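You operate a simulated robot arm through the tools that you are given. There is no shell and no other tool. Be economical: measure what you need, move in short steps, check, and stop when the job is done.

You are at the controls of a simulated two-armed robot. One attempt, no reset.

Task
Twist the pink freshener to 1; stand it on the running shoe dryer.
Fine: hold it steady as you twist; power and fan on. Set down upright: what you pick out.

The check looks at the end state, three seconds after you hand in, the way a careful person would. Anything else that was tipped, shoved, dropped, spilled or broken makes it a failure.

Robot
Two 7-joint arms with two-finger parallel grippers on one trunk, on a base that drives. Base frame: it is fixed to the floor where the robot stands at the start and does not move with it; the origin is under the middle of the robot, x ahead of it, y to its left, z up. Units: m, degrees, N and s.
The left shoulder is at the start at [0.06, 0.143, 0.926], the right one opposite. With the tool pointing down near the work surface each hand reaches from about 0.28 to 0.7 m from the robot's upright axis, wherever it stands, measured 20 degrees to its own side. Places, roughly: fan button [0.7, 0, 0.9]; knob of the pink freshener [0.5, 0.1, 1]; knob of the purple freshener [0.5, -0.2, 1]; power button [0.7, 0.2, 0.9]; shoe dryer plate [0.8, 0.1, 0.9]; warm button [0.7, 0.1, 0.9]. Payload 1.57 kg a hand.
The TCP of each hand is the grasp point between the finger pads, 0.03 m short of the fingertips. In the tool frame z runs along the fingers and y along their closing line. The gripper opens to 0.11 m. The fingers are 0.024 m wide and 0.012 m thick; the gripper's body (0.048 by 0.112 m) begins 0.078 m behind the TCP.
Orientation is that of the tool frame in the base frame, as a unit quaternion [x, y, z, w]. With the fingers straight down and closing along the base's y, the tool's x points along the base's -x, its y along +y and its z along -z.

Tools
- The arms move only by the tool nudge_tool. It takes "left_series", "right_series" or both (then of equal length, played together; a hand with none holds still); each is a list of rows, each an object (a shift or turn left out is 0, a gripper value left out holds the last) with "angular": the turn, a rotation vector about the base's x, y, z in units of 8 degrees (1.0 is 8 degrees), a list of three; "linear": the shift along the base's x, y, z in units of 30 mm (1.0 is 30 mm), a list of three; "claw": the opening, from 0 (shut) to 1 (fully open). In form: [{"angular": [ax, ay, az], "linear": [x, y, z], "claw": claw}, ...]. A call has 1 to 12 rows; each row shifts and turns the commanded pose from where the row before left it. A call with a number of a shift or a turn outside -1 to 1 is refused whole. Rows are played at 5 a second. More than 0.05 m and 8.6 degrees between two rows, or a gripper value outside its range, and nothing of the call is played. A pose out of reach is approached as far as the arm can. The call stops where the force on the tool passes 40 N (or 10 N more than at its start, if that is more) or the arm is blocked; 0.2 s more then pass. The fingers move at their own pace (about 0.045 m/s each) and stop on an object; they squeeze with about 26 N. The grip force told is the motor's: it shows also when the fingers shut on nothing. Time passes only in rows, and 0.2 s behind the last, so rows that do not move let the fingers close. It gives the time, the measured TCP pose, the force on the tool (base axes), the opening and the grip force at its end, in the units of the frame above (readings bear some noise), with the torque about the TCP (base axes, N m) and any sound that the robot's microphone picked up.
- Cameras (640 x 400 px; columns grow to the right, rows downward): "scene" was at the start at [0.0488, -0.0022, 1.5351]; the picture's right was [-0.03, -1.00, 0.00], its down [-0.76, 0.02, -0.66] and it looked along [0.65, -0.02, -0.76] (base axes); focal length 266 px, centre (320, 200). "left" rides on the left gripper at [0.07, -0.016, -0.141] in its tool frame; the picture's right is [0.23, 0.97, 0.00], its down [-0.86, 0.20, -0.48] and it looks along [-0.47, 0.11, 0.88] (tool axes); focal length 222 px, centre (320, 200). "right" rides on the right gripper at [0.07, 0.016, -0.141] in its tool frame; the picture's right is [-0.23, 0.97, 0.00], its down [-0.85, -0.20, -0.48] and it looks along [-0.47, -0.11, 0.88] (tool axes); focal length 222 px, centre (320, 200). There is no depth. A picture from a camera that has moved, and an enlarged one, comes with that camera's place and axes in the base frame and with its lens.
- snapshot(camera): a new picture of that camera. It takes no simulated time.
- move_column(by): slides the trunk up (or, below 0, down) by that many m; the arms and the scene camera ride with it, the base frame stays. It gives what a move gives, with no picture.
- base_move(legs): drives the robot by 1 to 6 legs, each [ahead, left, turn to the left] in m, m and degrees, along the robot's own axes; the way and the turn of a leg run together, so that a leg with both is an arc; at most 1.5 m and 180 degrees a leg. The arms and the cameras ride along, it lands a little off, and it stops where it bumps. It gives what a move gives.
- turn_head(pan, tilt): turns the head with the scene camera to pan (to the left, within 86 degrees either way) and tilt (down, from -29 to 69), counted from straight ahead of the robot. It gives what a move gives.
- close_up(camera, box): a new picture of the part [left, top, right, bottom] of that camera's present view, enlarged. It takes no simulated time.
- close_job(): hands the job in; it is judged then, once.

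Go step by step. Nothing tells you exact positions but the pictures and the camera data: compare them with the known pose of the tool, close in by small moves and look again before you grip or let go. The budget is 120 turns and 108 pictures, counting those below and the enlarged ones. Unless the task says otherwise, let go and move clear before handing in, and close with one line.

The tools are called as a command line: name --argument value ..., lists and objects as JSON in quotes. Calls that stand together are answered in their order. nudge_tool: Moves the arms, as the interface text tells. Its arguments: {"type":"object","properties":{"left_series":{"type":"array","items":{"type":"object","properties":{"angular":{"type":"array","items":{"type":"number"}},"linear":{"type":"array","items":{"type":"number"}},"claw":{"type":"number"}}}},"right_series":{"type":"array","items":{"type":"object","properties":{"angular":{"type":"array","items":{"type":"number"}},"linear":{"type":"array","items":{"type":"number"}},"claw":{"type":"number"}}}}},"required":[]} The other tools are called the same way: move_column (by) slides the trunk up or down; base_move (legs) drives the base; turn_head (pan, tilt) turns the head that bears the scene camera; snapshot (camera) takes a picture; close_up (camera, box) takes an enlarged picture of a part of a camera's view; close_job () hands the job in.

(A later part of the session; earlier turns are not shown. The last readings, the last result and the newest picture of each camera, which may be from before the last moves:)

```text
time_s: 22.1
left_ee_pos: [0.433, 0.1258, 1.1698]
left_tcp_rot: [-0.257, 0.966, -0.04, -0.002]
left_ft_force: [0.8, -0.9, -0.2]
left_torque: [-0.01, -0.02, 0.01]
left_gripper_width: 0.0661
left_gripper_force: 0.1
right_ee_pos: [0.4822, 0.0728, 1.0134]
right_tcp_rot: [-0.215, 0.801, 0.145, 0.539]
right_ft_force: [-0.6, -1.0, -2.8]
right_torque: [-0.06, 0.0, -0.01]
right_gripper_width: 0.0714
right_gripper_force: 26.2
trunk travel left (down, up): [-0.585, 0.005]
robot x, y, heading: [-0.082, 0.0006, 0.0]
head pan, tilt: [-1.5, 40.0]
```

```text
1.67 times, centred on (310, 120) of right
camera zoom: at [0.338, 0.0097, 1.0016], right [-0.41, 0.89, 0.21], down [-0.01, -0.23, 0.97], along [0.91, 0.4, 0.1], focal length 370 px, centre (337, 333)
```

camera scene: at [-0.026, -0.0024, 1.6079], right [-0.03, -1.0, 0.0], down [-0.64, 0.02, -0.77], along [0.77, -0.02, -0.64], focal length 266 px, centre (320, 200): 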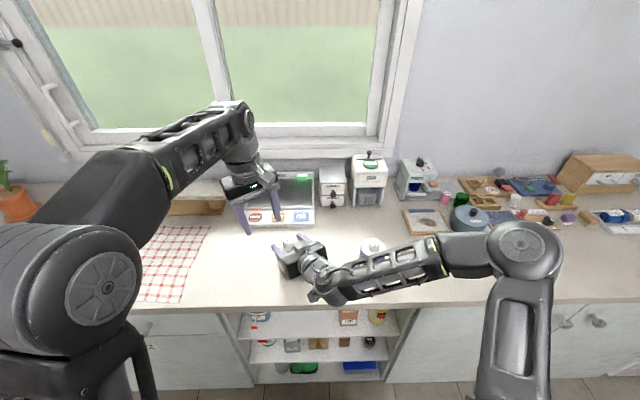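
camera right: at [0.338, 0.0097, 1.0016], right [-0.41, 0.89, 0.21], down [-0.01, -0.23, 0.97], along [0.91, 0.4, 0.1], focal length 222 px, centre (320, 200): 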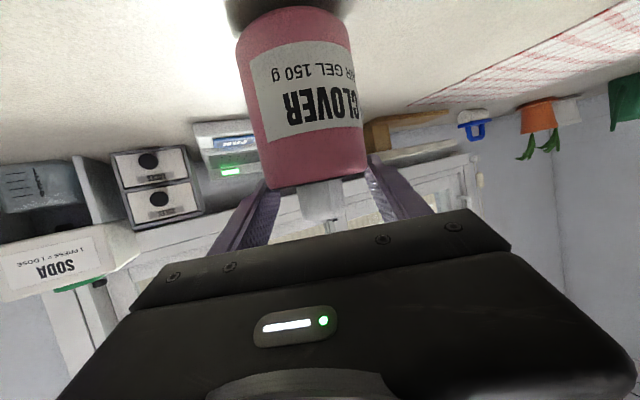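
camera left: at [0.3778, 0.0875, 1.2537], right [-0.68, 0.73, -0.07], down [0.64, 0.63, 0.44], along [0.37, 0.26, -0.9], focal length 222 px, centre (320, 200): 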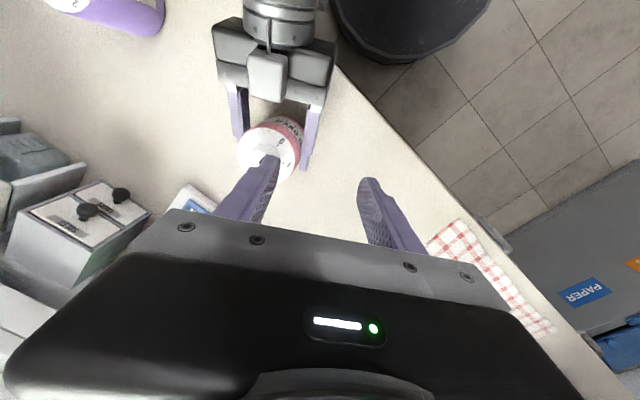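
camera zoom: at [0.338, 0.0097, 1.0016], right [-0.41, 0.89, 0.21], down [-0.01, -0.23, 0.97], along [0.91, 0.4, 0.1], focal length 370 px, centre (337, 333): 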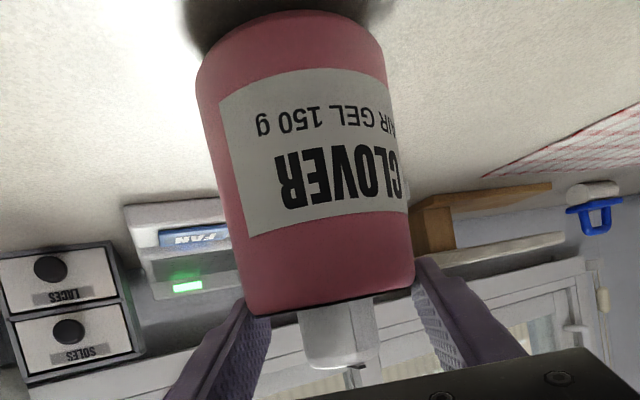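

The bottle slipped in the grip while rising: the fingers are now at its rim and its foot seems about 1 cm above the counter. I lower gently until it touches.

nudge_tool --right_series '[{"linear": [0, 0, -0.13]}, {"linear": [0, 0, -0.13]}, {}]'

close_up --camera "right" --box '[190, 0, 430, 240]'

```text
time_s: 22.9
left_ee_pos: [0.4323, 0.126, 1.1691]
left_tcp_rot: [-0.256, 0.966, -0.04, -0.002]
left_ft_force: [-0.6, -0.2, -0.2]
left_torque: [-0.04, -0.03, 0.0]
left_gripper_width: 0.0659
left_gripper_force: 0.1
right_ee_pos: [0.4823, 0.0746, 1.0054]
right_tcp_rot: [-0.215, 0.801, 0.144, 0.54]
right_ft_force: [0.1, -0.5, -2.1]
right_torque: [-0.01, 0.01, 0.03]
right_gripper_width: 0.0713
right_gripper_force: 26.3
trunk travel left (down, up): [-0.585, 0.005]
robot x, y, heading: [-0.0839, -0.0021, -0.3]
head pan, tilt: [-1.5, 40.0]
```

```text
1.67 times, centred on (310, 120) of right
camera zoom: at [0.3374, 0.0102, 0.9943], right [-0.41, 0.89, 0.21], down [-0.01, -0.23, 0.97], along [0.91, 0.4, 0.1], focal length 370 px, centre (337, 333)
```

zoom: 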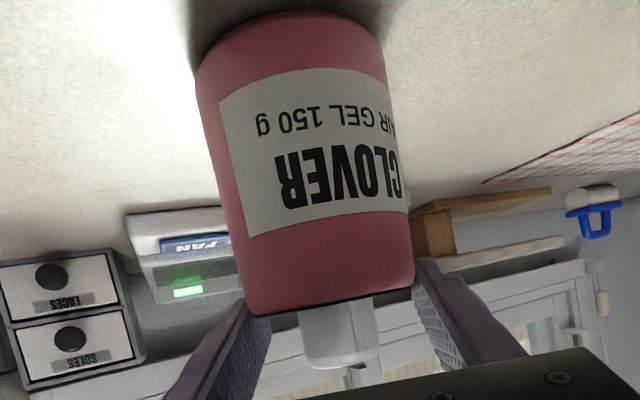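

It still hangs from the fingers, moving with the hand. I keep lowering in small steps until the weight comes off.

nudge_tool --right_series '[{"linear": [0, 0, -0.13]}, {}]'

nudge_tool --right_series '[{"linear": [0, 0, -0.1]}, {}]'

close_up --camera "right" --box '[190, 0, 430, 240]'

```text
time_s: 23.5
left_ee_pos: [0.4327, 0.1263, 1.1702]
left_tcp_rot: [-0.256, 0.966, -0.039, -0.002]
left_ft_force: [-0.6, -0.9, 0.2]
left_torque: [-0.01, -0.01, -0.03]
left_gripper_width: 0.0661
left_gripper_force: 0.0
right_ee_pos: [0.4803, 0.0734, 1.0032]
right_tcp_rot: [-0.214, 0.799, 0.145, 0.543]
right_ft_force: [0.6, 2.9, 10.1]
right_torque: [-0.18, -0.15, 0.03]
right_gripper_width: 0.0713
right_gripper_force: 26.0
trunk travel left (down, up): [-0.585, 0.005]
robot x, y, heading: [-0.0802, -0.0013, -0.1]
head pan, tilt: [-1.5, 40.0]
```

```text
time_s: 24.1
left_ee_pos: [0.431, 0.127, 1.171]
left_tcp_rot: [-0.256, 0.966, -0.041, 0.0]
left_ft_force: [0.5, 0.5, 0.2]
left_torque: [-0.02, 0.0, 0.01]
left_gripper_width: 0.0659
left_gripper_force: 0.0
right_ee_pos: [0.4807, 0.0754, 1.0022]
right_tcp_rot: [-0.215, 0.798, 0.145, 0.543]
right_ft_force: [0.1, 6.6, 23.5]
right_torque: [0.35, -0.17, 0.13]
right_gripper_width: 0.0718
right_gripper_force: 25.8
trunk travel left (down, up): [-0.585, 0.005]
robot x, y, heading: [-0.0841, -0.0006, 0.1]
head pan, tilt: [-1.5, 40.0]
```

```text
1.67 times, centred on (310, 120) of right
camera zoom: at [0.3366, 0.0113, 0.9894], right [-0.42, 0.88, 0.21], down [-0.01, -0.24, 0.97], along [0.91, 0.4, 0.11], focal length 370 px, centre (337, 333)
```

zoom: 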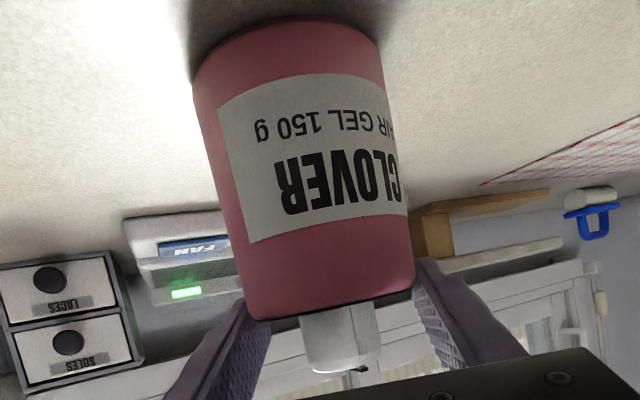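

It stands on the counter again. I open, lower the hand to mid-body and regrip.

nudge_tool --right_series '[{"claw": 1}, {}, {}, {"linear": [0, 0, -0.5]}, {"linear": [0, 0, -0.5]}, {"linear": [0, 0, -0.3]}, {}]'

close_up --camera "scene" --box '[256, 215, 352, 275]'

close_up --camera "left" --box '[180, 0, 420, 200]'

snapshot --camera "right"

```text
time_s: 25.7
left_ee_pos: [0.4338, 0.1268, 1.1694]
left_tcp_rot: [-0.256, 0.966, -0.041, -0.002]
left_ft_force: [0.2, 0.3, 0.1]
left_torque: [-0.02, 0.0, 0.02]
left_gripper_width: 0.0656
left_gripper_force: 0.1
right_ee_pos: [0.4831, 0.0721, 0.9925]
right_tcp_rot: [-0.215, 0.801, 0.145, 0.54]
right_ft_force: [0.7, 0.8, -0.7]
right_torque: [0.01, -0.01, -0.02]
right_gripper_width: 0.11
right_gripper_force: 0.0
right hand out of reach, approached as far as the arm can: row 4, 5, 6
trunk travel left (down, up): [-0.585, 0.005]
robot x, y, heading: [-0.0786, 0.0005, -0.1]
head pan, tilt: [-1.5, 40.0]
```

```text
6.67 times, centred on (304, 245) of scene
camera zoom: at [-0.0265, -0.0024, 1.608], right [-0.03, -1.0, 0.0], down [-0.64, 0.02, -0.77], along [0.77, -0.02, -0.64], focal length 1771 px, centre (427, -100)
```

zoom: 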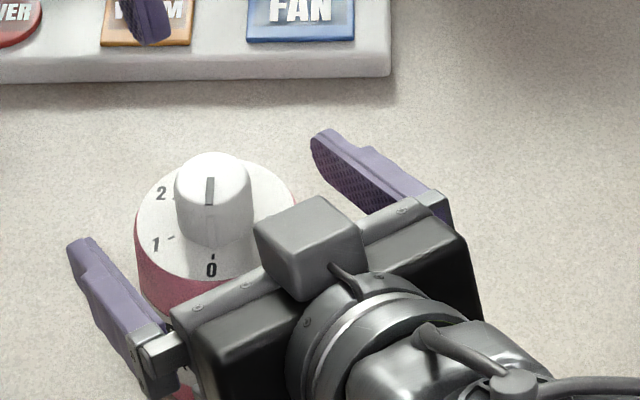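

```text
2.00 times, centred on (300, 100) of left
camera zoom: at [0.3778, 0.0876, 1.3137], right [-0.68, 0.73, -0.07], down [0.64, 0.63, 0.44], along [0.37, 0.26, -0.9], focal length 444 px, centre (360, 400)
```

zoom: 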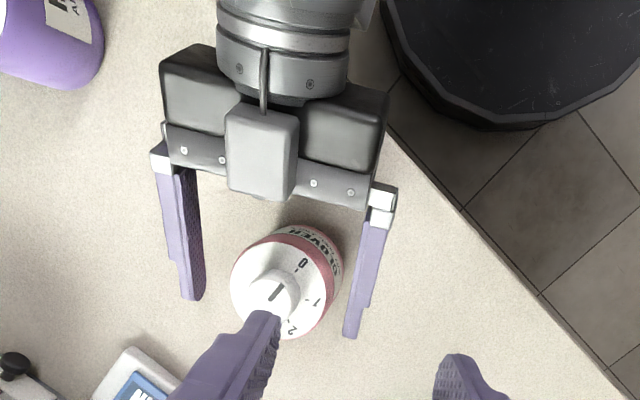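

```text
62 pictures are left
camera right: at [0.3391, 0.0074, 0.9822], right [-0.41, 0.89, 0.21], down [-0.01, -0.23, 0.97], along [0.91, 0.4, 0.1], focal length 222 px, centre (320, 200)
```

right: 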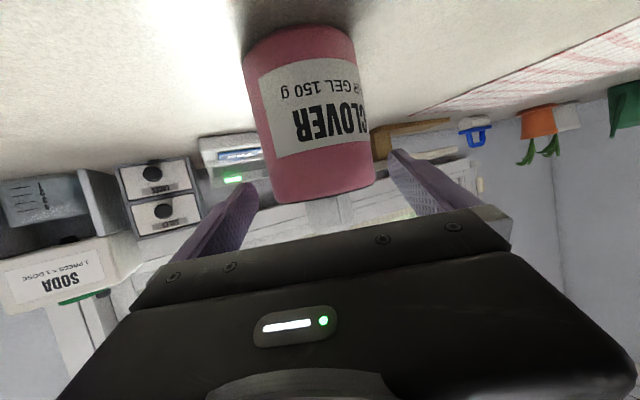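

With the raised trunk the right hand cannot go that low, so I lower the trunk 0.03 m with its fingers open around the bottle, as a compromise.

move_column --by -0.03

nudge_tool --right_series '[{"claw": 0}, {}, {}, {}, {}]'

snapshot --camera "right"

close_up --camera "left" --box '[180, 0, 420, 200]'

```text
time_s: 26.4
left_ee_pos: [0.4329, 0.1261, 1.1391]
left_tcp_rot: [-0.256, 0.966, -0.04, -0.002]
left_ft_force: [0.5, -0.5, 0.3]
left_torque: [-0.01, 0.0, 0.02]
left_gripper_width: 0.0659
left_gripper_force: 0.0
right_ee_pos: [0.4828, 0.0709, 0.9639]
right_tcp_rot: [-0.215, 0.801, 0.145, 0.539]
right_ft_force: [0.3, 0.2, -0.3]
right_torque: [0.01, -0.02, 0.0]
right_gripper_width: 0.1101
right_gripper_force: 0.0
trunk travel left (down, up): [-0.555, 0.035]
robot x, y, heading: [-0.0803, -0.0001, -0.2]
head pan, tilt: [-1.5, 40.0]
```

```text
time_s: 27.6
left_ee_pos: [0.4329, 0.1259, 1.1395]
left_tcp_rot: [-0.256, 0.966, -0.04, -0.002]
left_ft_force: [-0.9, -0.4, 0.1]
left_torque: [-0.02, 0.03, -0.01]
left_gripper_width: 0.066
left_gripper_force: 0.0
right_ee_pos: [0.4829, 0.0721, 0.9631]
right_tcp_rot: [-0.216, 0.801, 0.145, 0.539]
right_ft_force: [-1.1, 1.9, 0.2]
right_torque: [0.03, -0.02, 0.02]
right_gripper_width: 0.073
right_gripper_force: 25.7
trunk travel left (down, up): [-0.555, 0.035]
robot x, y, heading: [-0.0818, -0.0003, -0.3]
head pan, tilt: [-1.5, 40.0]
```

```text
61 pictures are left
camera right: at [0.3389, 0.0076, 0.9522], right [-0.42, 0.89, 0.21], down [-0.01, -0.23, 0.97], along [0.91, 0.4, 0.1], focal length 222 px, centre (320, 200)
```

right: 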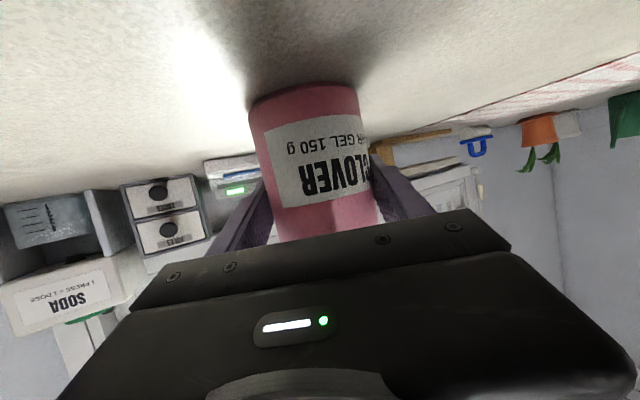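

```text
2.00 times, centred on (300, 100) of left
camera zoom: at [0.3777, 0.0877, 1.2837], right [-0.68, 0.73, -0.07], down [0.64, 0.63, 0.44], along [0.37, 0.26, -0.89], focal length 444 px, centre (360, 400)
```

zoom: 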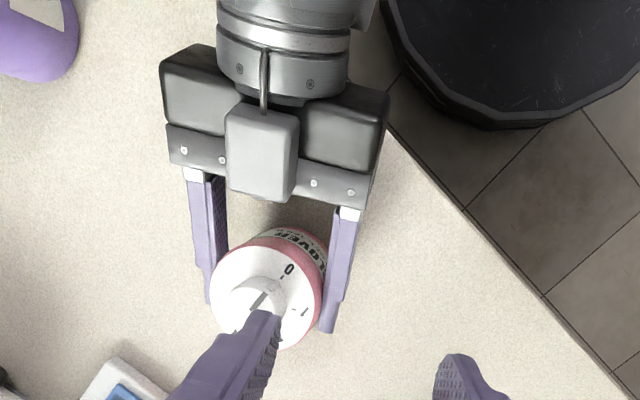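

The grip holds at 0.073. Now I lower the left hand to just above knob height, where its reach is longer, and see where it settles.

nudge_tool --left_series '[{"linear": [0, 0, -0.6]}, {"linear": [0, 0, -0.6]}, {"linear": [0, 0, -0.6]}, {}]'

snapshot --camera "left"

```text
time_s: 28.6
left_ee_pos: [0.4315, 0.1256, 1.0849]
left_tcp_rot: [-0.256, 0.966, -0.04, -0.002]
left_ft_force: [-0.1, -0.7, 0.3]
left_torque: [-0.01, -0.02, -0.02]
left_gripper_width: 0.0662
left_gripper_force: 0.0
right_ee_pos: [0.4831, 0.071, 0.9635]
right_tcp_rot: [-0.215, 0.801, 0.144, 0.539]
right_ft_force: [-0.4, 1.2, 1.6]
right_torque: [-0.05, -0.04, -0.03]
right_gripper_width: 0.0726
right_gripper_force: 25.7
trunk travel left (down, up): [-0.555, 0.035]
robot x, y, heading: [-0.0841, 0.0005, -0.1]
head pan, tilt: [-1.5, 40.0]
```

```text
59 pictures are left
camera left: at [0.3779, 0.0863, 1.2292], right [-0.68, 0.73, -0.07], down [0.64, 0.63, 0.44], along [0.37, 0.26, -0.89], focal length 222 px, centre (320, 200)
```

left: 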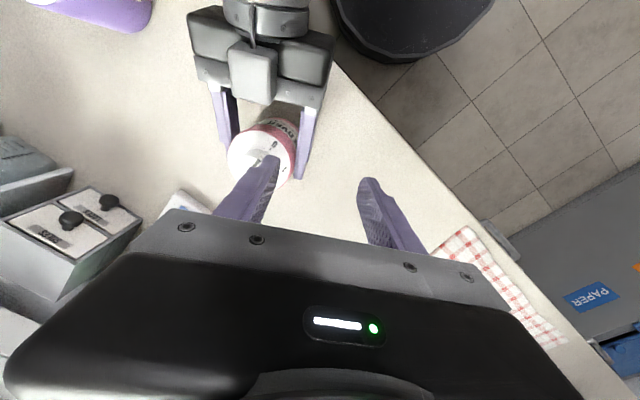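

nudge_tool --left_series '[{"angular": [0.56, 0.12, 0], "linear": [0, 0, -0.1]}, {"angular": [0, 0, 1], "linear": [0.54, -0.57, -0.05]}, {"linear": [0.54, -0.57, -0.05]}, {"linear": [0.54, -0.57, -0.05]}, {}]'

snapshot --camera "left"

close_up --camera "scene" --box '[240, 190, 352, 260]'

```text
time_s: 29.8
left_ee_pos: [0.4803, 0.0729, 1.0788]
left_tcp_rot: [-0.323, 0.946, 0.0, 0.0]
left_ft_force: [-0.5, -0.5, 0.2]
left_torque: [0.01, -0.01, -0.03]
left_gripper_width: 0.0662
left_gripper_force: 0.0
right_ee_pos: [0.4841, 0.0712, 0.9641]
right_tcp_rot: [-0.217, 0.801, 0.146, 0.539]
right_ft_force: [0.9, 0.6, 2.0]
right_torque: [-0.06, -0.08, -0.03]
right_gripper_width: 0.0728
right_gripper_force: 26.1
trunk travel left (down, up): [-0.555, 0.035]
robot x, y, heading: [-0.0849, 0.0023, 0.3]
head pan, tilt: [-1.5, 40.0]
```

```text
58 pictures are left
camera left: at [0.4358, 0.0171, 1.2197], right [-0.78, 0.63, 0.0], down [0.55, 0.68, 0.48], along [0.3, 0.37, -0.88], focal length 222 px, centre (320, 200)
```

left: 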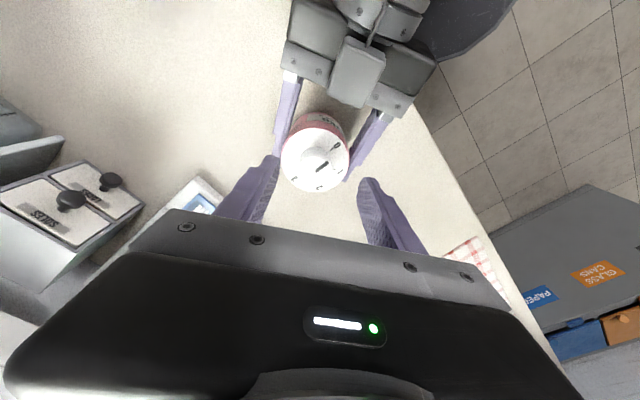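

```text
5.71 times, centred on (296, 225) of scene
camera zoom: at [-0.0266, -0.0025, 1.578], right [-0.03, -1.0, 0.0], down [-0.64, 0.02, -0.77], along [0.77, -0.02, -0.64], focal length 1518 px, centre (457, 57)
```

zoom: 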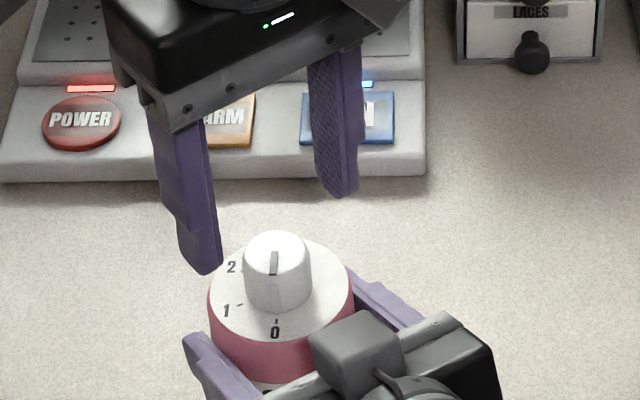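

Centered above the knob at yaw 38°. I lower until the pads are beside the knob, tips about 1 cm above the disc.

nudge_tool --left_series '[{"linear": [0, -0.05, -0.5]}, {"linear": [0, 0, -0.5]}, {"linear": [0, 0, -0.35]}, {}]'

close_up --camera "scene" --box '[240, 190, 352, 260]'

close_up --camera "left" --box '[220, 60, 420, 260]'

```text
time_s: 30.8
left_ee_pos: [0.4809, 0.0721, 1.0385]
left_tcp_rot: [-0.323, 0.947, 0.0, -0.001]
left_ft_force: [0.2, 0.2, 0.0]
left_torque: [-0.02, 0.02, -0.02]
left_gripper_width: 0.0662
left_gripper_force: 0.1
right_ee_pos: [0.4823, 0.0714, 0.9638]
right_tcp_rot: [-0.216, 0.801, 0.145, 0.539]
right_ft_force: [0.5, -0.7, 1.0]
right_torque: [-0.09, -0.1, 0.02]
right_gripper_width: 0.0727
right_gripper_force: 25.5
trunk travel left (down, up): [-0.555, 0.035]
robot x, y, heading: [-0.0795, 0.0012, 0.1]
head pan, tilt: [-1.5, 40.0]
```

```text
5.71 times, centred on (296, 225) of scene
camera zoom: at [-0.0266, -0.0025, 1.578], right [-0.03, -1.0, 0.0], down [-0.64, 0.02, -0.77], along [0.77, -0.02, -0.64], focal length 1518 px, centre (457, 57)
```

zoom: 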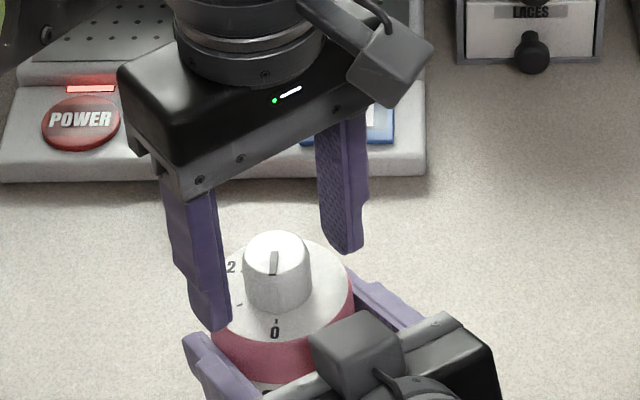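

```text
2.00 times, centred on (320, 160) of left
camera zoom: at [0.4353, 0.0164, 1.1798], right [-0.78, 0.63, 0.0], down [0.55, 0.68, 0.48], along [0.3, 0.37, -0.88], focal length 444 px, centre (320, 280)
```

zoom: 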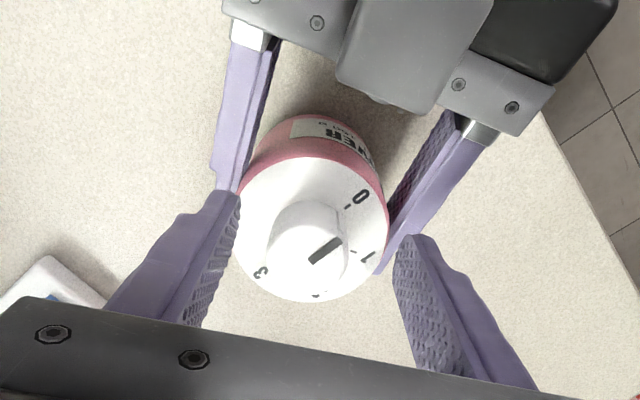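

Good: fingers beside the knob, above the disc, and clear of the other hand. I close on the knob.

nudge_tool --left_series '[{"claw": 0}, {}, {}, {}]'

close_up --camera "left" --box '[220, 60, 420, 260]'

```text
time_s: 31.8
left_ee_pos: [0.4813, 0.0718, 1.0391]
left_tcp_rot: [-0.323, 0.947, -0.001, 0.001]
left_ft_force: [10.3, -9.1, -0.7]
left_torque: [-0.37, -0.32, -0.08]
left_gripper_width: 0.0312
left_gripper_force: 26.1
right_ee_pos: [0.4832, 0.0727, 0.9639]
right_tcp_rot: [-0.217, 0.801, 0.147, 0.539]
right_ft_force: [-10.1, 8.2, 0.8]
right_torque: [-0.41, -0.4, 0.04]
right_gripper_width: 0.073
right_gripper_force: 25.8
trunk travel left (down, up): [-0.555, 0.035]
robot x, y, heading: [-0.0814, -0.0021, 0.2]
head pan, tilt: [-1.5, 40.0]
```

```text
2.00 times, centred on (320, 160) of left
camera zoom: at [0.4355, 0.0157, 1.1801], right [-0.77, 0.63, 0.0], down [0.55, 0.68, 0.48], along [0.3, 0.37, -0.88], focal length 444 px, centre (320, 280)
```

zoom: 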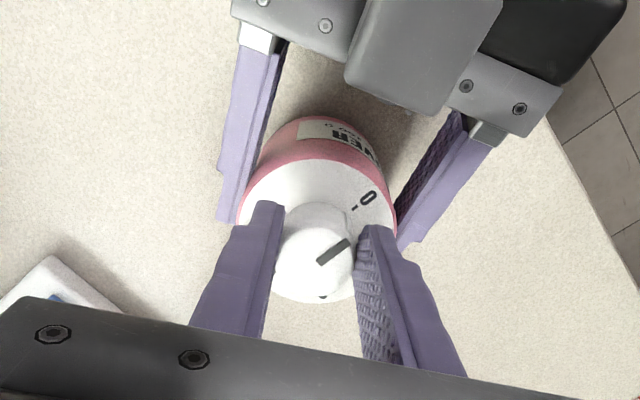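

The knob is gripped with a small side load. I ease 1.5 mm to relieve it and make the −60° twist about z.

nudge_tool --left_series '[{"linear": [0.035, -0.04, 0]}, {}, {"angular": [0, 0, -0.75]}, {"angular": [0, 0, -0.75]}, {"angular": [0, 0, -0.75]}, {"angular": [0, 0, -0.75]}, {}]'

close_up --camera "left" --box '[220, 60, 420, 260]'

```text
time_s: 33.4
left_ee_pos: [0.482, 0.0729, 1.0383]
left_tcp_rot: [-0.118, 0.993, -0.001, 0.0]
left_ft_force: [-5.5, -0.7, 17.1]
left_torque: [-0.02, 0.23, 0.02]
left_gripper_width: 0.031
left_gripper_force: 25.8
right_ee_pos: [0.4832, 0.0712, 0.9637]
right_tcp_rot: [-0.215, 0.801, 0.144, 0.54]
right_ft_force: [3.3, 6.1, -3.8]
right_torque: [0.35, 0.24, 0.04]
right_gripper_width: 0.0728
right_gripper_force: 25.6
trunk travel left (down, up): [-0.555, 0.035]
robot x, y, heading: [-0.0823, 0.0009, 0.0]
head pan, tilt: [-1.5, 40.0]
```

```text
2.00 times, centred on (320, 160) of left
camera zoom: at [0.4174, 0.0391, 1.18], right [-0.45, 0.89, 0.0], down [0.78, 0.4, 0.48], along [0.43, 0.22, -0.88], focal length 444 px, centre (320, 280)
```

zoom: 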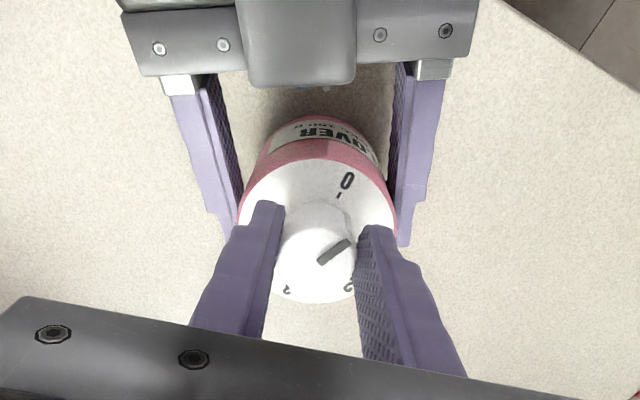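

The knob turns with the hand (about 24° so far) while the bottle stays put. I continue the remaining 36°.

nudge_tool --left_series '[{"angular": [0, 0, -0.75]}, {"angular": [0, 0, -0.75]}, {"angular": [0, 0, -0.75]}, {"angular": [0, 0, -0.75]}, {"angular": [0, 0, -0.75]}, {"angular": [0, 0, -0.75]}, {}]'

close_up --camera "left" --box '[220, 60, 420, 260]'

close_up --camera "scene" --box '[240, 190, 352, 260]'

```text
time_s: 35.0
left_ee_pos: [0.4835, 0.0756, 1.0377]
left_tcp_rot: [0.193, 0.981, 0.003, 0.0]
left_ft_force: [-2.8, 26.3, 16.2]
left_torque: [1.05, 0.13, 0.25]
left_gripper_width: 0.0312
left_gripper_force: 25.8
right_ee_pos: [0.4839, 0.0706, 0.9645]
right_tcp_rot: [-0.215, 0.802, 0.142, 0.54]
right_ft_force: [3.0, -23.2, -1.1]
right_torque: [0.59, -0.04, -0.18]
right_gripper_width: 0.0728
right_gripper_force: 26.3
trunk travel left (down, up): [-0.555, 0.035]
robot x, y, heading: [-0.0833, -0.0019, -0.1]
head pan, tilt: [-1.5, 40.0]
```

```text
2.00 times, centred on (320, 160) of left
camera zoom: at [0.4117, 0.0847, 1.1796], right [0.16, 0.99, 0.01], down [0.87, -0.14, 0.48], along [0.47, -0.07, -0.88], focal length 444 px, centre (320, 280)
```

zoom: 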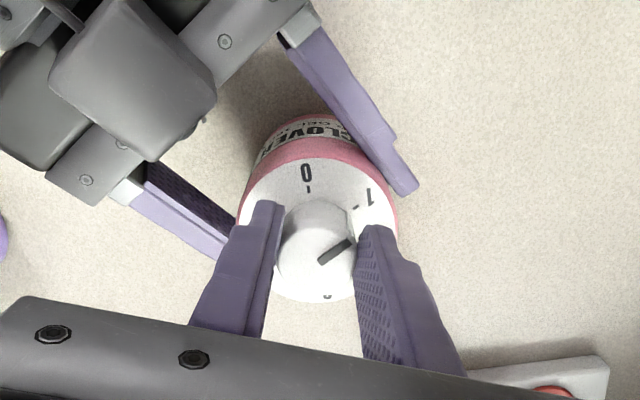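

```text
5.71 times, centred on (296, 225) of scene
camera zoom: at [-0.028, -0.0021, 1.5781], right [-0.03, -1.0, 0.0], down [-0.64, 0.02, -0.77], along [0.77, -0.02, -0.64], focal length 1518 px, centre (457, 57)
```

zoom: 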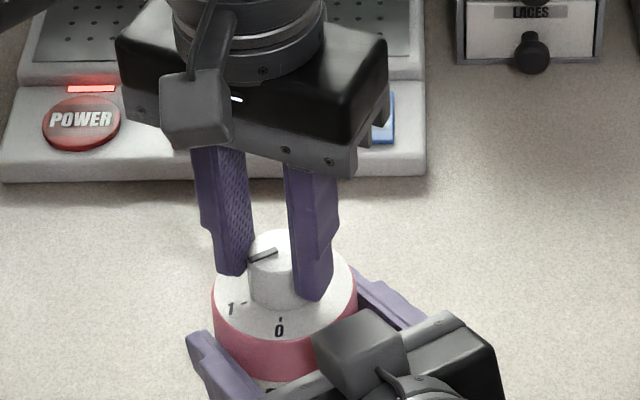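

The pointer has turned 60° and now points near the 1 mark. I relieve the side load, open the left fingers and rise to look.

nudge_tool --left_series '[{"linear": [0, 0.1, 0]}, {"claw": 0.5}, {}, {}, {"linear": [0, 0, 0.5]}, {"linear": [0, 0, 0.8]}, {}]'

close_up --camera "left" --box '[220, 60, 420, 260]'

close_up --camera "scene" --box '[264, 210, 328, 250]'

```text
time_s: 36.6
left_ee_pos: [0.4821, 0.0737, 1.0768]
left_tcp_rot: [0.194, 0.981, 0.0, 0.0]
left_ft_force: [0.2, -0.2, 0.3]
left_torque: [0.01, 0.01, -0.02]
left_gripper_width: 0.0551
left_gripper_force: 0.0
right_ee_pos: [0.4825, 0.0717, 0.9637]
right_tcp_rot: [-0.215, 0.8, 0.145, 0.541]
right_ft_force: [-0.5, 1.2, 2.2]
right_torque: [-0.11, -0.01, -0.05]
right_gripper_width: 0.073
right_gripper_force: 25.9
trunk travel left (down, up): [-0.555, 0.035]
robot x, y, heading: [-0.0847, -0.0023, 0.0]
head pan, tilt: [-1.5, 40.0]
```

```text
2.00 times, centred on (320, 160) of left
camera zoom: at [0.4114, 0.0846, 1.2189], right [0.16, 0.99, 0.0], down [0.87, -0.14, 0.48], along [0.47, -0.08, -0.88], focal length 444 px, centre (320, 280)
```

zoom: 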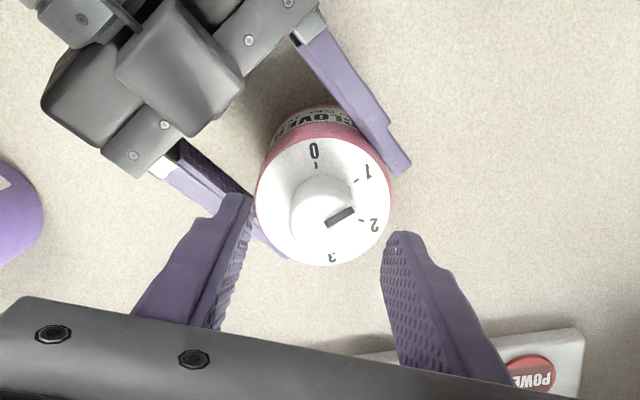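

```text
10.00 times, centred on (296, 230) of scene
camera zoom: at [-0.0269, -0.0023, 1.5781], right [-0.03, -1.0, 0.0], down [-0.64, 0.02, -0.77], along [0.77, -0.02, -0.64], focal length 2656 px, centre (560, -100)
```

zoom: 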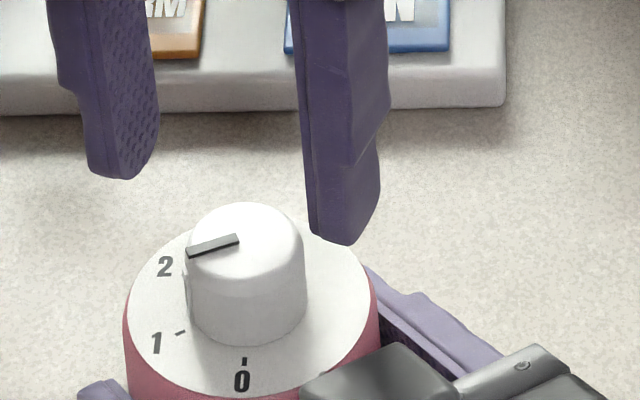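

Marks are 60° apart and the pointer is close to 1. I take bigger close-ups to measure it carefully.

close_up --camera "left" --box '[284, 108, 364, 198]'

close_up --camera "scene" --box '[272, 226, 304, 252]'

```text
4.44 times, centred on (324, 153) of left
camera zoom: at [0.4114, 0.0846, 1.2189], right [0.16, 0.99, 0.0], down [0.87, -0.14, 0.48], along [0.47, -0.08, -0.88], focal length 987 px, centre (302, 409)
```

zoom: 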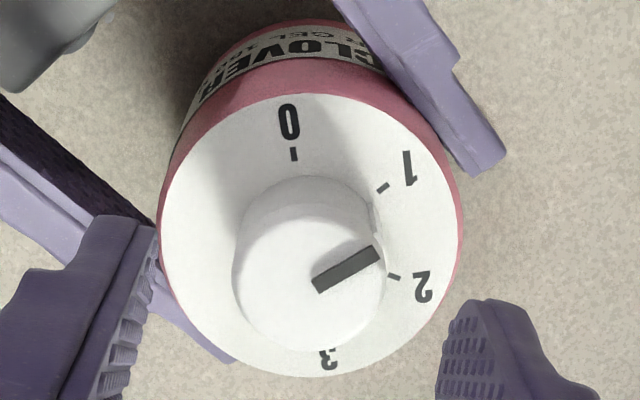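

```text
15.38 times, centred on (288, 239) of scene
camera zoom: at [-0.0269, -0.0023, 1.5781], right [-0.03, -1.0, 0.0], down [-0.64, 0.02, -0.77], along [0.77, -0.02, -0.64], focal length 4086 px, centre (812, -400)
```

zoom: 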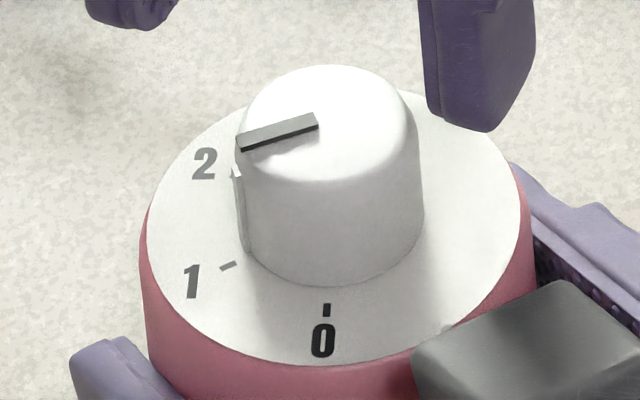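

The pointer rib sits about 8° past the 1 tick, likely from the side load on release. I go back down, regrip and turn +8° back.

nudge_tool --left_series '[{"linear": [0, 0, -0.6]}, {"linear": [0, 0, -0.7]}, {"claw": 0}, {}, {}, {}]'

close_up --camera "left" --box '[284, 108, 364, 198]'

```text
time_s: 38.0
left_ee_pos: [0.4828, 0.0764, 1.0379]
left_tcp_rot: [0.193, 0.981, 0.001, 0.0]
left_ft_force: [7.7, 8.5, -0.4]
left_torque: [0.23, -0.38, 0.07]
left_gripper_width: 0.0314
left_gripper_force: 26.2
right_ee_pos: [0.4827, 0.0721, 0.9638]
right_tcp_rot: [-0.215, 0.801, 0.144, 0.54]
right_ft_force: [-6.6, -6.1, 7.1]
right_torque: [0.33, -0.29, 0.01]
right_gripper_width: 0.0731
right_gripper_force: 26.1
trunk travel left (down, up): [-0.555, 0.035]
robot x, y, heading: [-0.0834, -0.0027, 0.1]
head pan, tilt: [-1.5, 40.0]
```

```text
4.44 times, centred on (324, 153) of left
camera zoom: at [0.4118, 0.0868, 1.1792], right [0.16, 0.99, 0.0], down [0.87, -0.14, 0.48], along [0.47, -0.07, -0.88], focal length 987 px, centre (302, 409)
```

zoom: 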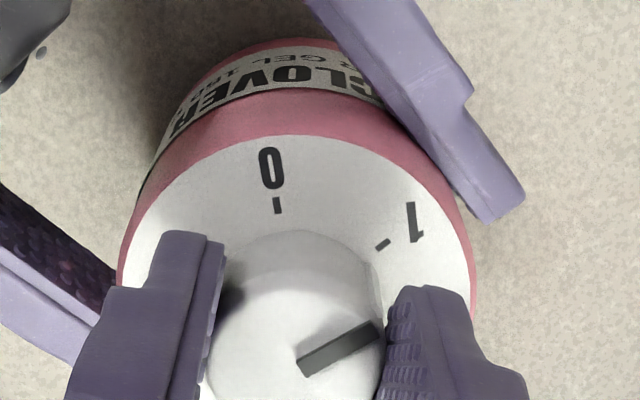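

Pointer measured at about 70° against 60° for mark 1. I relieve the load and turn back about 9°.

nudge_tool --left_series '[{"linear": [0.03, 0.03, 0]}, {"angular": [0, 0, 0.4]}, {"angular": [0, 0, 0.4]}, {"angular": [0, 0, 0.35]}, {}]'

close_up --camera "left" --box '[284, 108, 364, 198]'

```text
time_s: 39.2
left_ee_pos: [0.4821, 0.0759, 1.0382]
left_tcp_rot: [0.113, 0.994, -0.001, 0.0]
left_ft_force: [-3.7, 3.1, 4.7]
left_torque: [0.1, 0.1, 0.02]
left_gripper_width: 0.0313
left_gripper_force: 26.0
right_ee_pos: [0.4841, 0.0722, 0.9632]
right_tcp_rot: [-0.216, 0.8, 0.145, 0.54]
right_ft_force: [4.3, -1.0, 4.4]
right_torque: [-0.08, -0.01, 0.02]
right_gripper_width: 0.0729
right_gripper_force: 25.9
trunk travel left (down, up): [-0.555, 0.035]
robot x, y, heading: [-0.0815, 0.0029, 0.1]
head pan, tilt: [-1.5, 40.0]
```

```text
4.44 times, centred on (324, 153) of left
camera zoom: at [0.411, 0.0748, 1.1793], right [0.0, 1.0, 0.0], down [0.88, 0.0, 0.48], along [0.48, 0.0, -0.88], focal length 987 px, centre (302, 409)
```

zoom: 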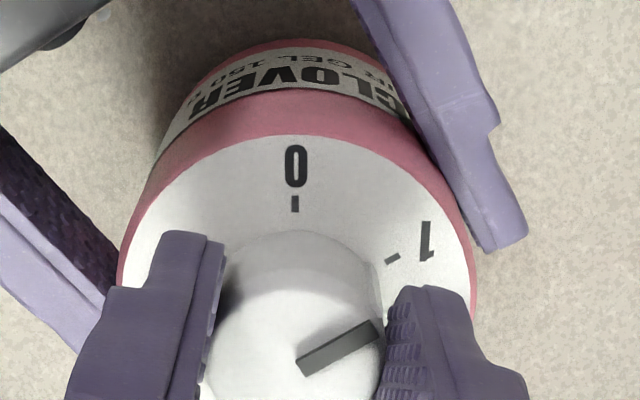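

Pointer now reads about 62° against 60°. I release with little load and check.

nudge_tool --left_series '[{"linear": [-0.015, 0.015, 0]}, {"claw": 0.5}, {}, {}, {"linear": [0, 0, 0.5]}, {"linear": [0, 0, 0.8]}, {}]'

close_up --camera "left" --box '[284, 108, 364, 198]'

close_up --camera "scene" --box '[272, 226, 304, 252]'

```text
time_s: 40.8
left_ee_pos: [0.4841, 0.0757, 1.0766]
left_tcp_rot: [0.114, 0.993, 0.0, 0.001]
left_ft_force: [-0.9, 0.3, -0.7]
left_torque: [0.02, -0.01, 0.02]
left_gripper_width: 0.0547
left_gripper_force: 0.2
right_ee_pos: [0.4837, 0.0715, 0.9629]
right_tcp_rot: [-0.216, 0.801, 0.145, 0.539]
right_ft_force: [1.5, -0.3, 7.1]
right_torque: [-0.33, -0.23, 0.04]
right_gripper_width: 0.0729
right_gripper_force: 26.3
trunk travel left (down, up): [-0.555, 0.035]
robot x, y, heading: [-0.0836, -0.0019, 0.1]
head pan, tilt: [-1.5, 40.0]
```

```text
4.44 times, centred on (324, 153) of left
camera zoom: at [0.4115, 0.075, 1.2189], right [0.0, 1.0, 0.0], down [0.88, 0.0, 0.48], along [0.48, 0.0, -0.88], focal length 987 px, centre (302, 409)
```

zoom: 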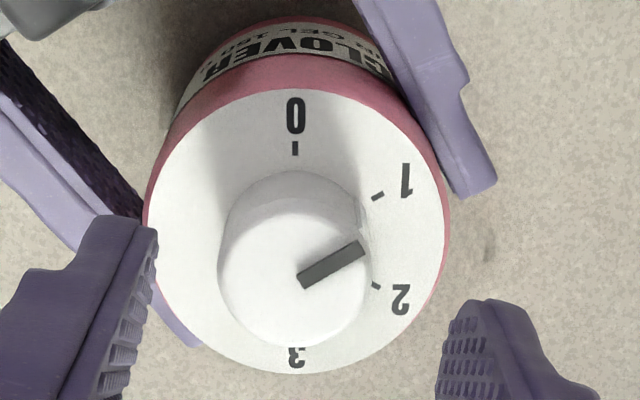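

```text
15.38 times, centred on (288, 239) of scene
camera zoom: at [-0.027, -0.0026, 1.578], right [-0.03, -1.0, 0.0], down [-0.64, 0.02, -0.77], along [0.77, -0.02, -0.64], focal length 4086 px, centre (812, -400)
```

zoom: 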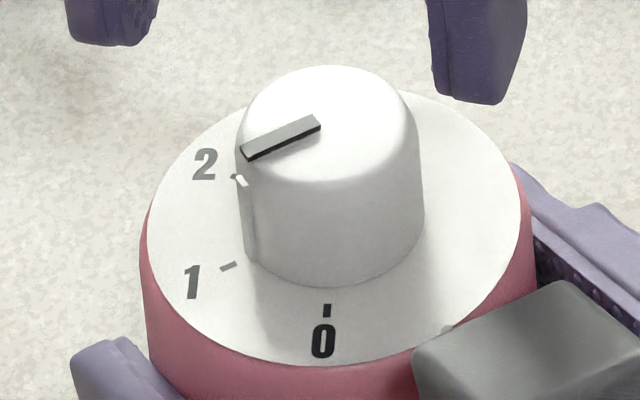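

The pointer now sits on 1 within about 2°. I open the right hand and back it straight out, then up.

nudge_tool --right_series '[{"claw": 1}, {}, {}, {"linear": [-0.8, -0.46, 0.37]}, {"linear": [-0.8, -0.46, 0.37]}, {"linear": [-0.8, -0.46, 0.37]}, {"linear": [-0.8, -0.46, 0.37]}, {"linear": [-0.3, -0.2, 0.9]}, {"linear": [-0.3, 0, 0.9]}, {"linear": [0, 0, 0.9]}, {"linear": [0, 0, 0.5]}]'

snapshot --camera "scene"

```text
time_s: 43.2
left_ee_pos: [0.4835, 0.0757, 1.0781]
left_tcp_rot: [0.114, 0.993, 0.0, 0.0]
left_ft_force: [0.2, -0.3, 0.5]
left_torque: [0.0, 0.02, 0.04]
left_gripper_width: 0.0549
left_gripper_force: 0.0
right_ee_pos: [0.3966, 0.0254, 1.1015]
right_tcp_rot: [-0.216, 0.801, 0.145, 0.539]
right_ft_force: [0.9, 0.5, 0.7]
right_torque: [-0.01, -0.02, 0.0]
right_gripper_width: 0.1099
right_gripper_force: 0.0
right hand out of reach, approached as far as the arm can: row 7, 8, 9
trunk travel left (down, up): [-0.555, 0.035]
robot x, y, heading: [-0.0806, 0.0018, -0.3]
head pan, tilt: [-1.5, 40.0]
```

```text
42 pictures are left
camera scene: at [-0.0266, -0.0025, 1.578], right [-0.03, -1.0, 0.0], down [-0.64, 0.02, -0.77], along [0.77, -0.02, -0.64], focal length 266 px, centre (320, 200)
```

scene: 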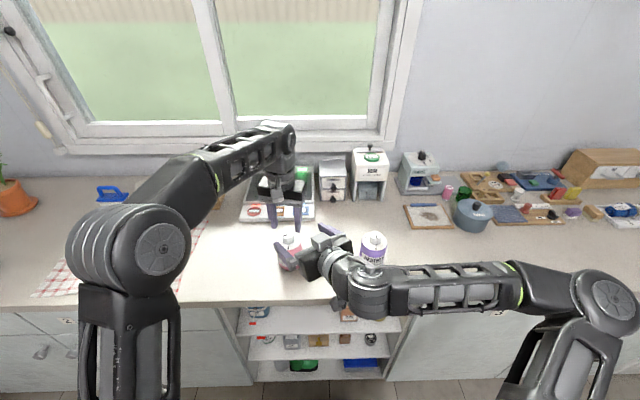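

The bottle stands upright. I return the right hand to fingers-down at its safe spot on the right.

nudge_tool --right_series '[{"angular": [0, 0, -1], "linear": [-0.3, -0.9, 0]}, {"angular": [0, 0, -1], "linear": [-0.3, -0.9, 0]}, {"angular": [0, 0, -1], "linear": [-0.3, -0.9, 0]}, {"angular": [0, 0, -0.75], "linear": [0, -0.9, 0]}, {"angular": [0, 1, 0], "linear": [0, -0.9, 0]}, {"angular": [0, 1, 0], "linear": [0, -0.9, 0]}, {"angular": [0, 1, 0], "linear": [0, -0.9, 0]}, {"angular": [0, 1, 0], "linear": [0, -0.9, 0]}, {"angular": [0, 1, 0], "linear": [0, -0.9, 0]}, {"angular": [0, 1, 0], "linear": [0, -0.9, 0]}, {"angular": [0, 1, 0], "linear": [0, -0.5, 0]}, {"angular": [0, 1, 0]}]'

snapshot --camera "scene"

```text
time_s: 45.8
left_ee_pos: [0.485, 0.0772, 1.0772]
left_tcp_rot: [0.114, 0.993, -0.001, 0.0]
left_ft_force: [-0.6, 0.1, -0.1]
left_torque: [-0.06, 0.0, -0.02]
left_gripper_width: 0.055
left_gripper_force: 0.1
right_ee_pos: [0.3934, -0.244, 1.1139]
right_tcp_rot: [-0.001, 0.999, 0.0, 0.035]
right_ft_force: [-0.1, 0.9, -0.8]
right_torque: [-0.01, 0.02, 0.0]
right_gripper_width: 0.1103
right_gripper_force: 0.1
right hand out of reach, approached as far as the arm can: row 1, 2, 3
trunk travel left (down, up): [-0.555, 0.035]
robot x, y, heading: [-0.0817, -0.0041, -0.2]
head pan, tilt: [-1.5, 40.0]
```

```text
41 pictures are left
camera scene: at [-0.0262, -0.0008, 1.578], right [-0.03, -1.0, 0.0], down [-0.64, 0.02, -0.77], along [0.77, -0.02, -0.64], focal length 266 px, centre (320, 200)
```

scene: 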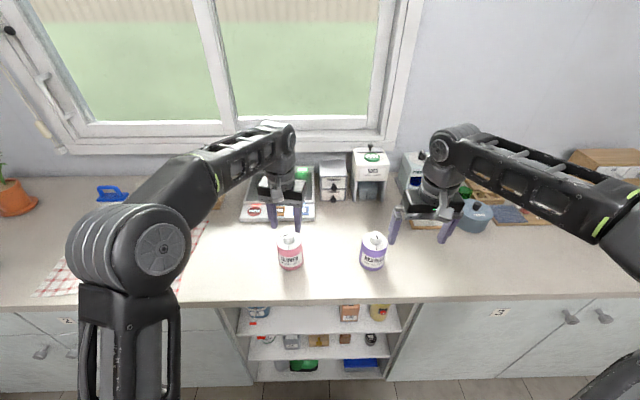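

Everything stands well. I raise the trunk, then drive forward with empty hands, so I can test the left arm's reach to the plate before carrying anything.

move_column --by 0.034

base_move --legs '[[0.185, 0, 0]]'

snapshot --camera "scene"

```text
time_s: 46.6
left_ee_pos: [0.4835, 0.0773, 1.112]
left_tcp_rot: [0.114, 0.994, 0.0, 0.0]
left_ft_force: [-0.2, -0.1, -0.3]
left_torque: [0.0, 0.02, 0.02]
left_gripper_width: 0.0549
left_gripper_force: 0.1
right_ee_pos: [0.3937, -0.2448, 1.1468]
right_tcp_rot: [-0.001, 0.999, 0.001, 0.035]
right_ft_force: [0.1, 0.3, 0.3]
right_torque: [-0.02, 0.01, -0.02]
right_gripper_width: 0.1099
right_gripper_force: 0.0
trunk travel left (down, up): [-0.589, 0.001]
robot x, y, heading: [-0.0822, 0.0047, 0.0]
head pan, tilt: [-1.5, 40.0]
```

```text
time_s: 48.3
left_ee_pos: [0.6651, 0.0768, 1.1121]
left_tcp_rot: [0.114, 0.993, 0.0, 0.0]
left_ft_force: [0.2, -0.1, 0.4]
left_torque: [0.01, -0.01, 0.0]
left_gripper_width: 0.0549
left_gripper_force: 0.1
right_ee_pos: [0.5769, -0.2457, 1.1473]
right_tcp_rot: [-0.001, 0.999, 0.001, 0.035]
right_ft_force: [-0.6, -0.8, -0.1]
right_torque: [-0.03, -0.05, -0.04]
right_gripper_width: 0.1101
right_gripper_force: 0.0
trunk travel left (down, up): [-0.589, 0.001]
robot x, y, heading: [0.099, 0.0014, -0.0]
head pan, tilt: [-1.5, 40.0]
stopped in leg 1: the robot was blocked; the commanded pose is now the measured one
```

```text
40 pictures are left
camera scene: at [0.1553, -0.0024, 1.6121], right [-0.03, -1.0, 0.0], down [-0.64, 0.02, -0.77], along [0.77, -0.02, -0.64], focal length 266 px, centre (320, 200)
```

scene: 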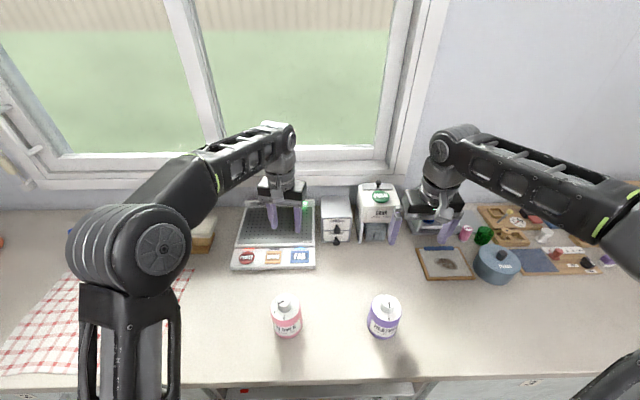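

Driven up to the counter. I test the unloaded left hand's reach toward (0.80, 0.125, 1.01) above the plate.

nudge_tool --left_series '[{"angular": [0, 0, 0.8], "linear": [0, 0.2, -0.9], "claw": 0.8}, {"angular": [0, 0, 0.84], "linear": [0, 0.2, -0.9]}, {"linear": [0.5, 0.2, -0.8]}, {"linear": [1, 0.3, -0.7]}, {"linear": [1, 0.3, 0]}, {"linear": [1, 0.3, 0]}, {"linear": [1, 0.1, 0]}, {}]'

snapshot --camera "left"

close_up --camera "scene" --box '[200, 180, 360, 280]'

```text
time_s: 50.1
left_ee_pos: [0.7708, 0.122, 1.0118]
left_tcp_rot: [0.0, 1.0, 0.0, -0.001]
left_ft_force: [0.5, -0.2, 0.2]
left_torque: [0.01, -0.02, 0.0]
left_gripper_width: 0.0879
left_gripper_force: 0.0
left hand out of reach, approached as far as the arm can: row 7
right_ee_pos: [0.5779, -0.2448, 1.1461]
right_tcp_rot: [-0.001, 0.999, 0.001, 0.035]
right_ft_force: [-0.2, 0.3, -0.4]
right_torque: [0.01, 0.01, 0.0]
right_gripper_width: 0.11
right_gripper_force: 0.1
trunk travel left (down, up): [-0.589, 0.001]
robot x, y, heading: [0.1033, 0.0008, 0.2]
head pan, tilt: [-1.5, 40.0]
```

```text
39 pictures are left
camera left: at [0.7019, 0.1051, 1.153], right [-0.23, 0.97, 0.0], down [0.86, 0.2, 0.48], along [0.46, 0.11, -0.88], focal length 222 px, centre (320, 200)
```

left: 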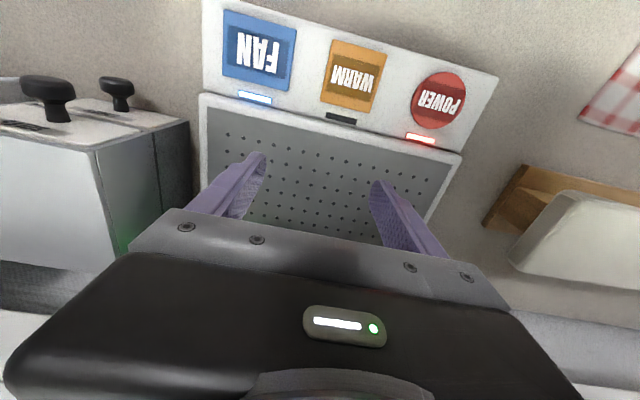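

```text
4.00 times, centred on (280, 230) of scene
camera zoom: at [0.1576, -0.0022, 1.612], right [-0.02, -1.0, 0.0], down [-0.64, 0.02, -0.77], along [0.77, -0.02, -0.64], focal length 1062 px, centre (480, 80)
```

zoom: 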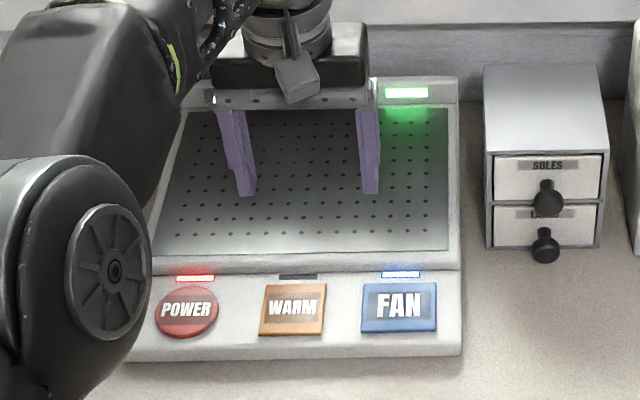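

The limit is near x 0.78, but I need about 0.80 for the bottle to stand fully on the plate. I retract and turn the base 14° right, which brings the left shoulder forward.

nudge_tool --left_series '[{"linear": [-1, 0, 0]}, {"linear": [-1, 0, 0]}, {"linear": [-1, 0, 0.3]}, {"linear": [-1, 0, 0.7]}, {"linear": [-1, 0, 1]}, {"linear": [-1, 0, 1]}, {"linear": [-1, 0, 0.3]}, {"linear": [-1, 0, 0]}, {"linear": [-1, 0, 0]}, {}]'

base_move --legs '[[0, 0, -14]]'

snapshot --camera "scene"

```text
time_s: 52.3
left_ee_pos: [0.5013, 0.1205, 1.109]
left_tcp_rot: [0.0, 1.0, 0.0, -0.001]
left_ft_force: [0.3, 0.1, 0.2]
left_torque: [-0.02, 0.01, 0.02]
left_gripper_width: 0.0882
left_gripper_force: 0.1
right_ee_pos: [0.5776, -0.2454, 1.1467]
right_tcp_rot: [0.0, 0.999, 0.001, 0.035]
right_ft_force: [0.4, 0.3, 0.5]
right_torque: [0.0, 0.01, 0.0]
right_gripper_width: 0.11
right_gripper_force: 0.1
trunk travel left (down, up): [-0.589, 0.001]
robot x, y, heading: [0.1024, 0.0005, 0.2]
head pan, tilt: [-1.5, 40.0]
```

```text
time_s: 53.6
left_ee_pos: [0.5185, 0.0178, 1.1091]
left_tcp_rot: [0.124, 0.992, 0.0, 0.0]
left_ft_force: [0.3, -0.3, -0.2]
left_torque: [-0.03, -0.02, -0.02]
left_gripper_width: 0.088
left_gripper_force: 0.0
right_ee_pos: [0.5027, -0.355, 1.1462]
right_tcp_rot: [0.124, 0.992, -0.003, 0.034]
right_ft_force: [0.0, 0.2, 1.4]
right_torque: [0.0, -0.04, -0.01]
right_gripper_width: 0.11
right_gripper_force: 0.1
trunk travel left (down, up): [-0.589, 0.001]
robot x, y, heading: [0.097, 0.0002, -14.5]
head pan, tilt: [-1.5, 40.0]
```

```text
37 pictures are left
camera scene: at [0.1544, -0.0165, 1.612], right [-0.27, -0.96, 0.0], down [-0.62, 0.17, -0.77], along [0.74, -0.21, -0.64], focal length 266 px, centre (320, 200)
```

scene: 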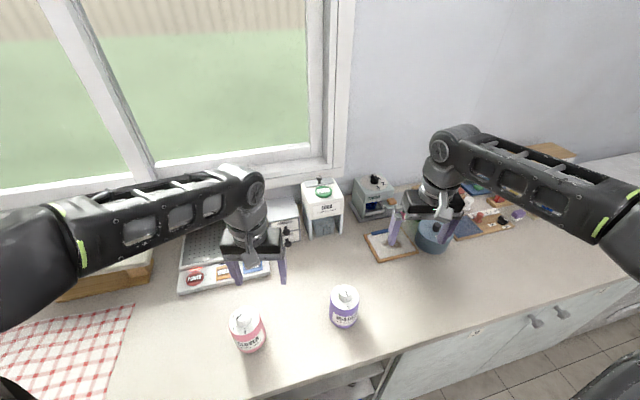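

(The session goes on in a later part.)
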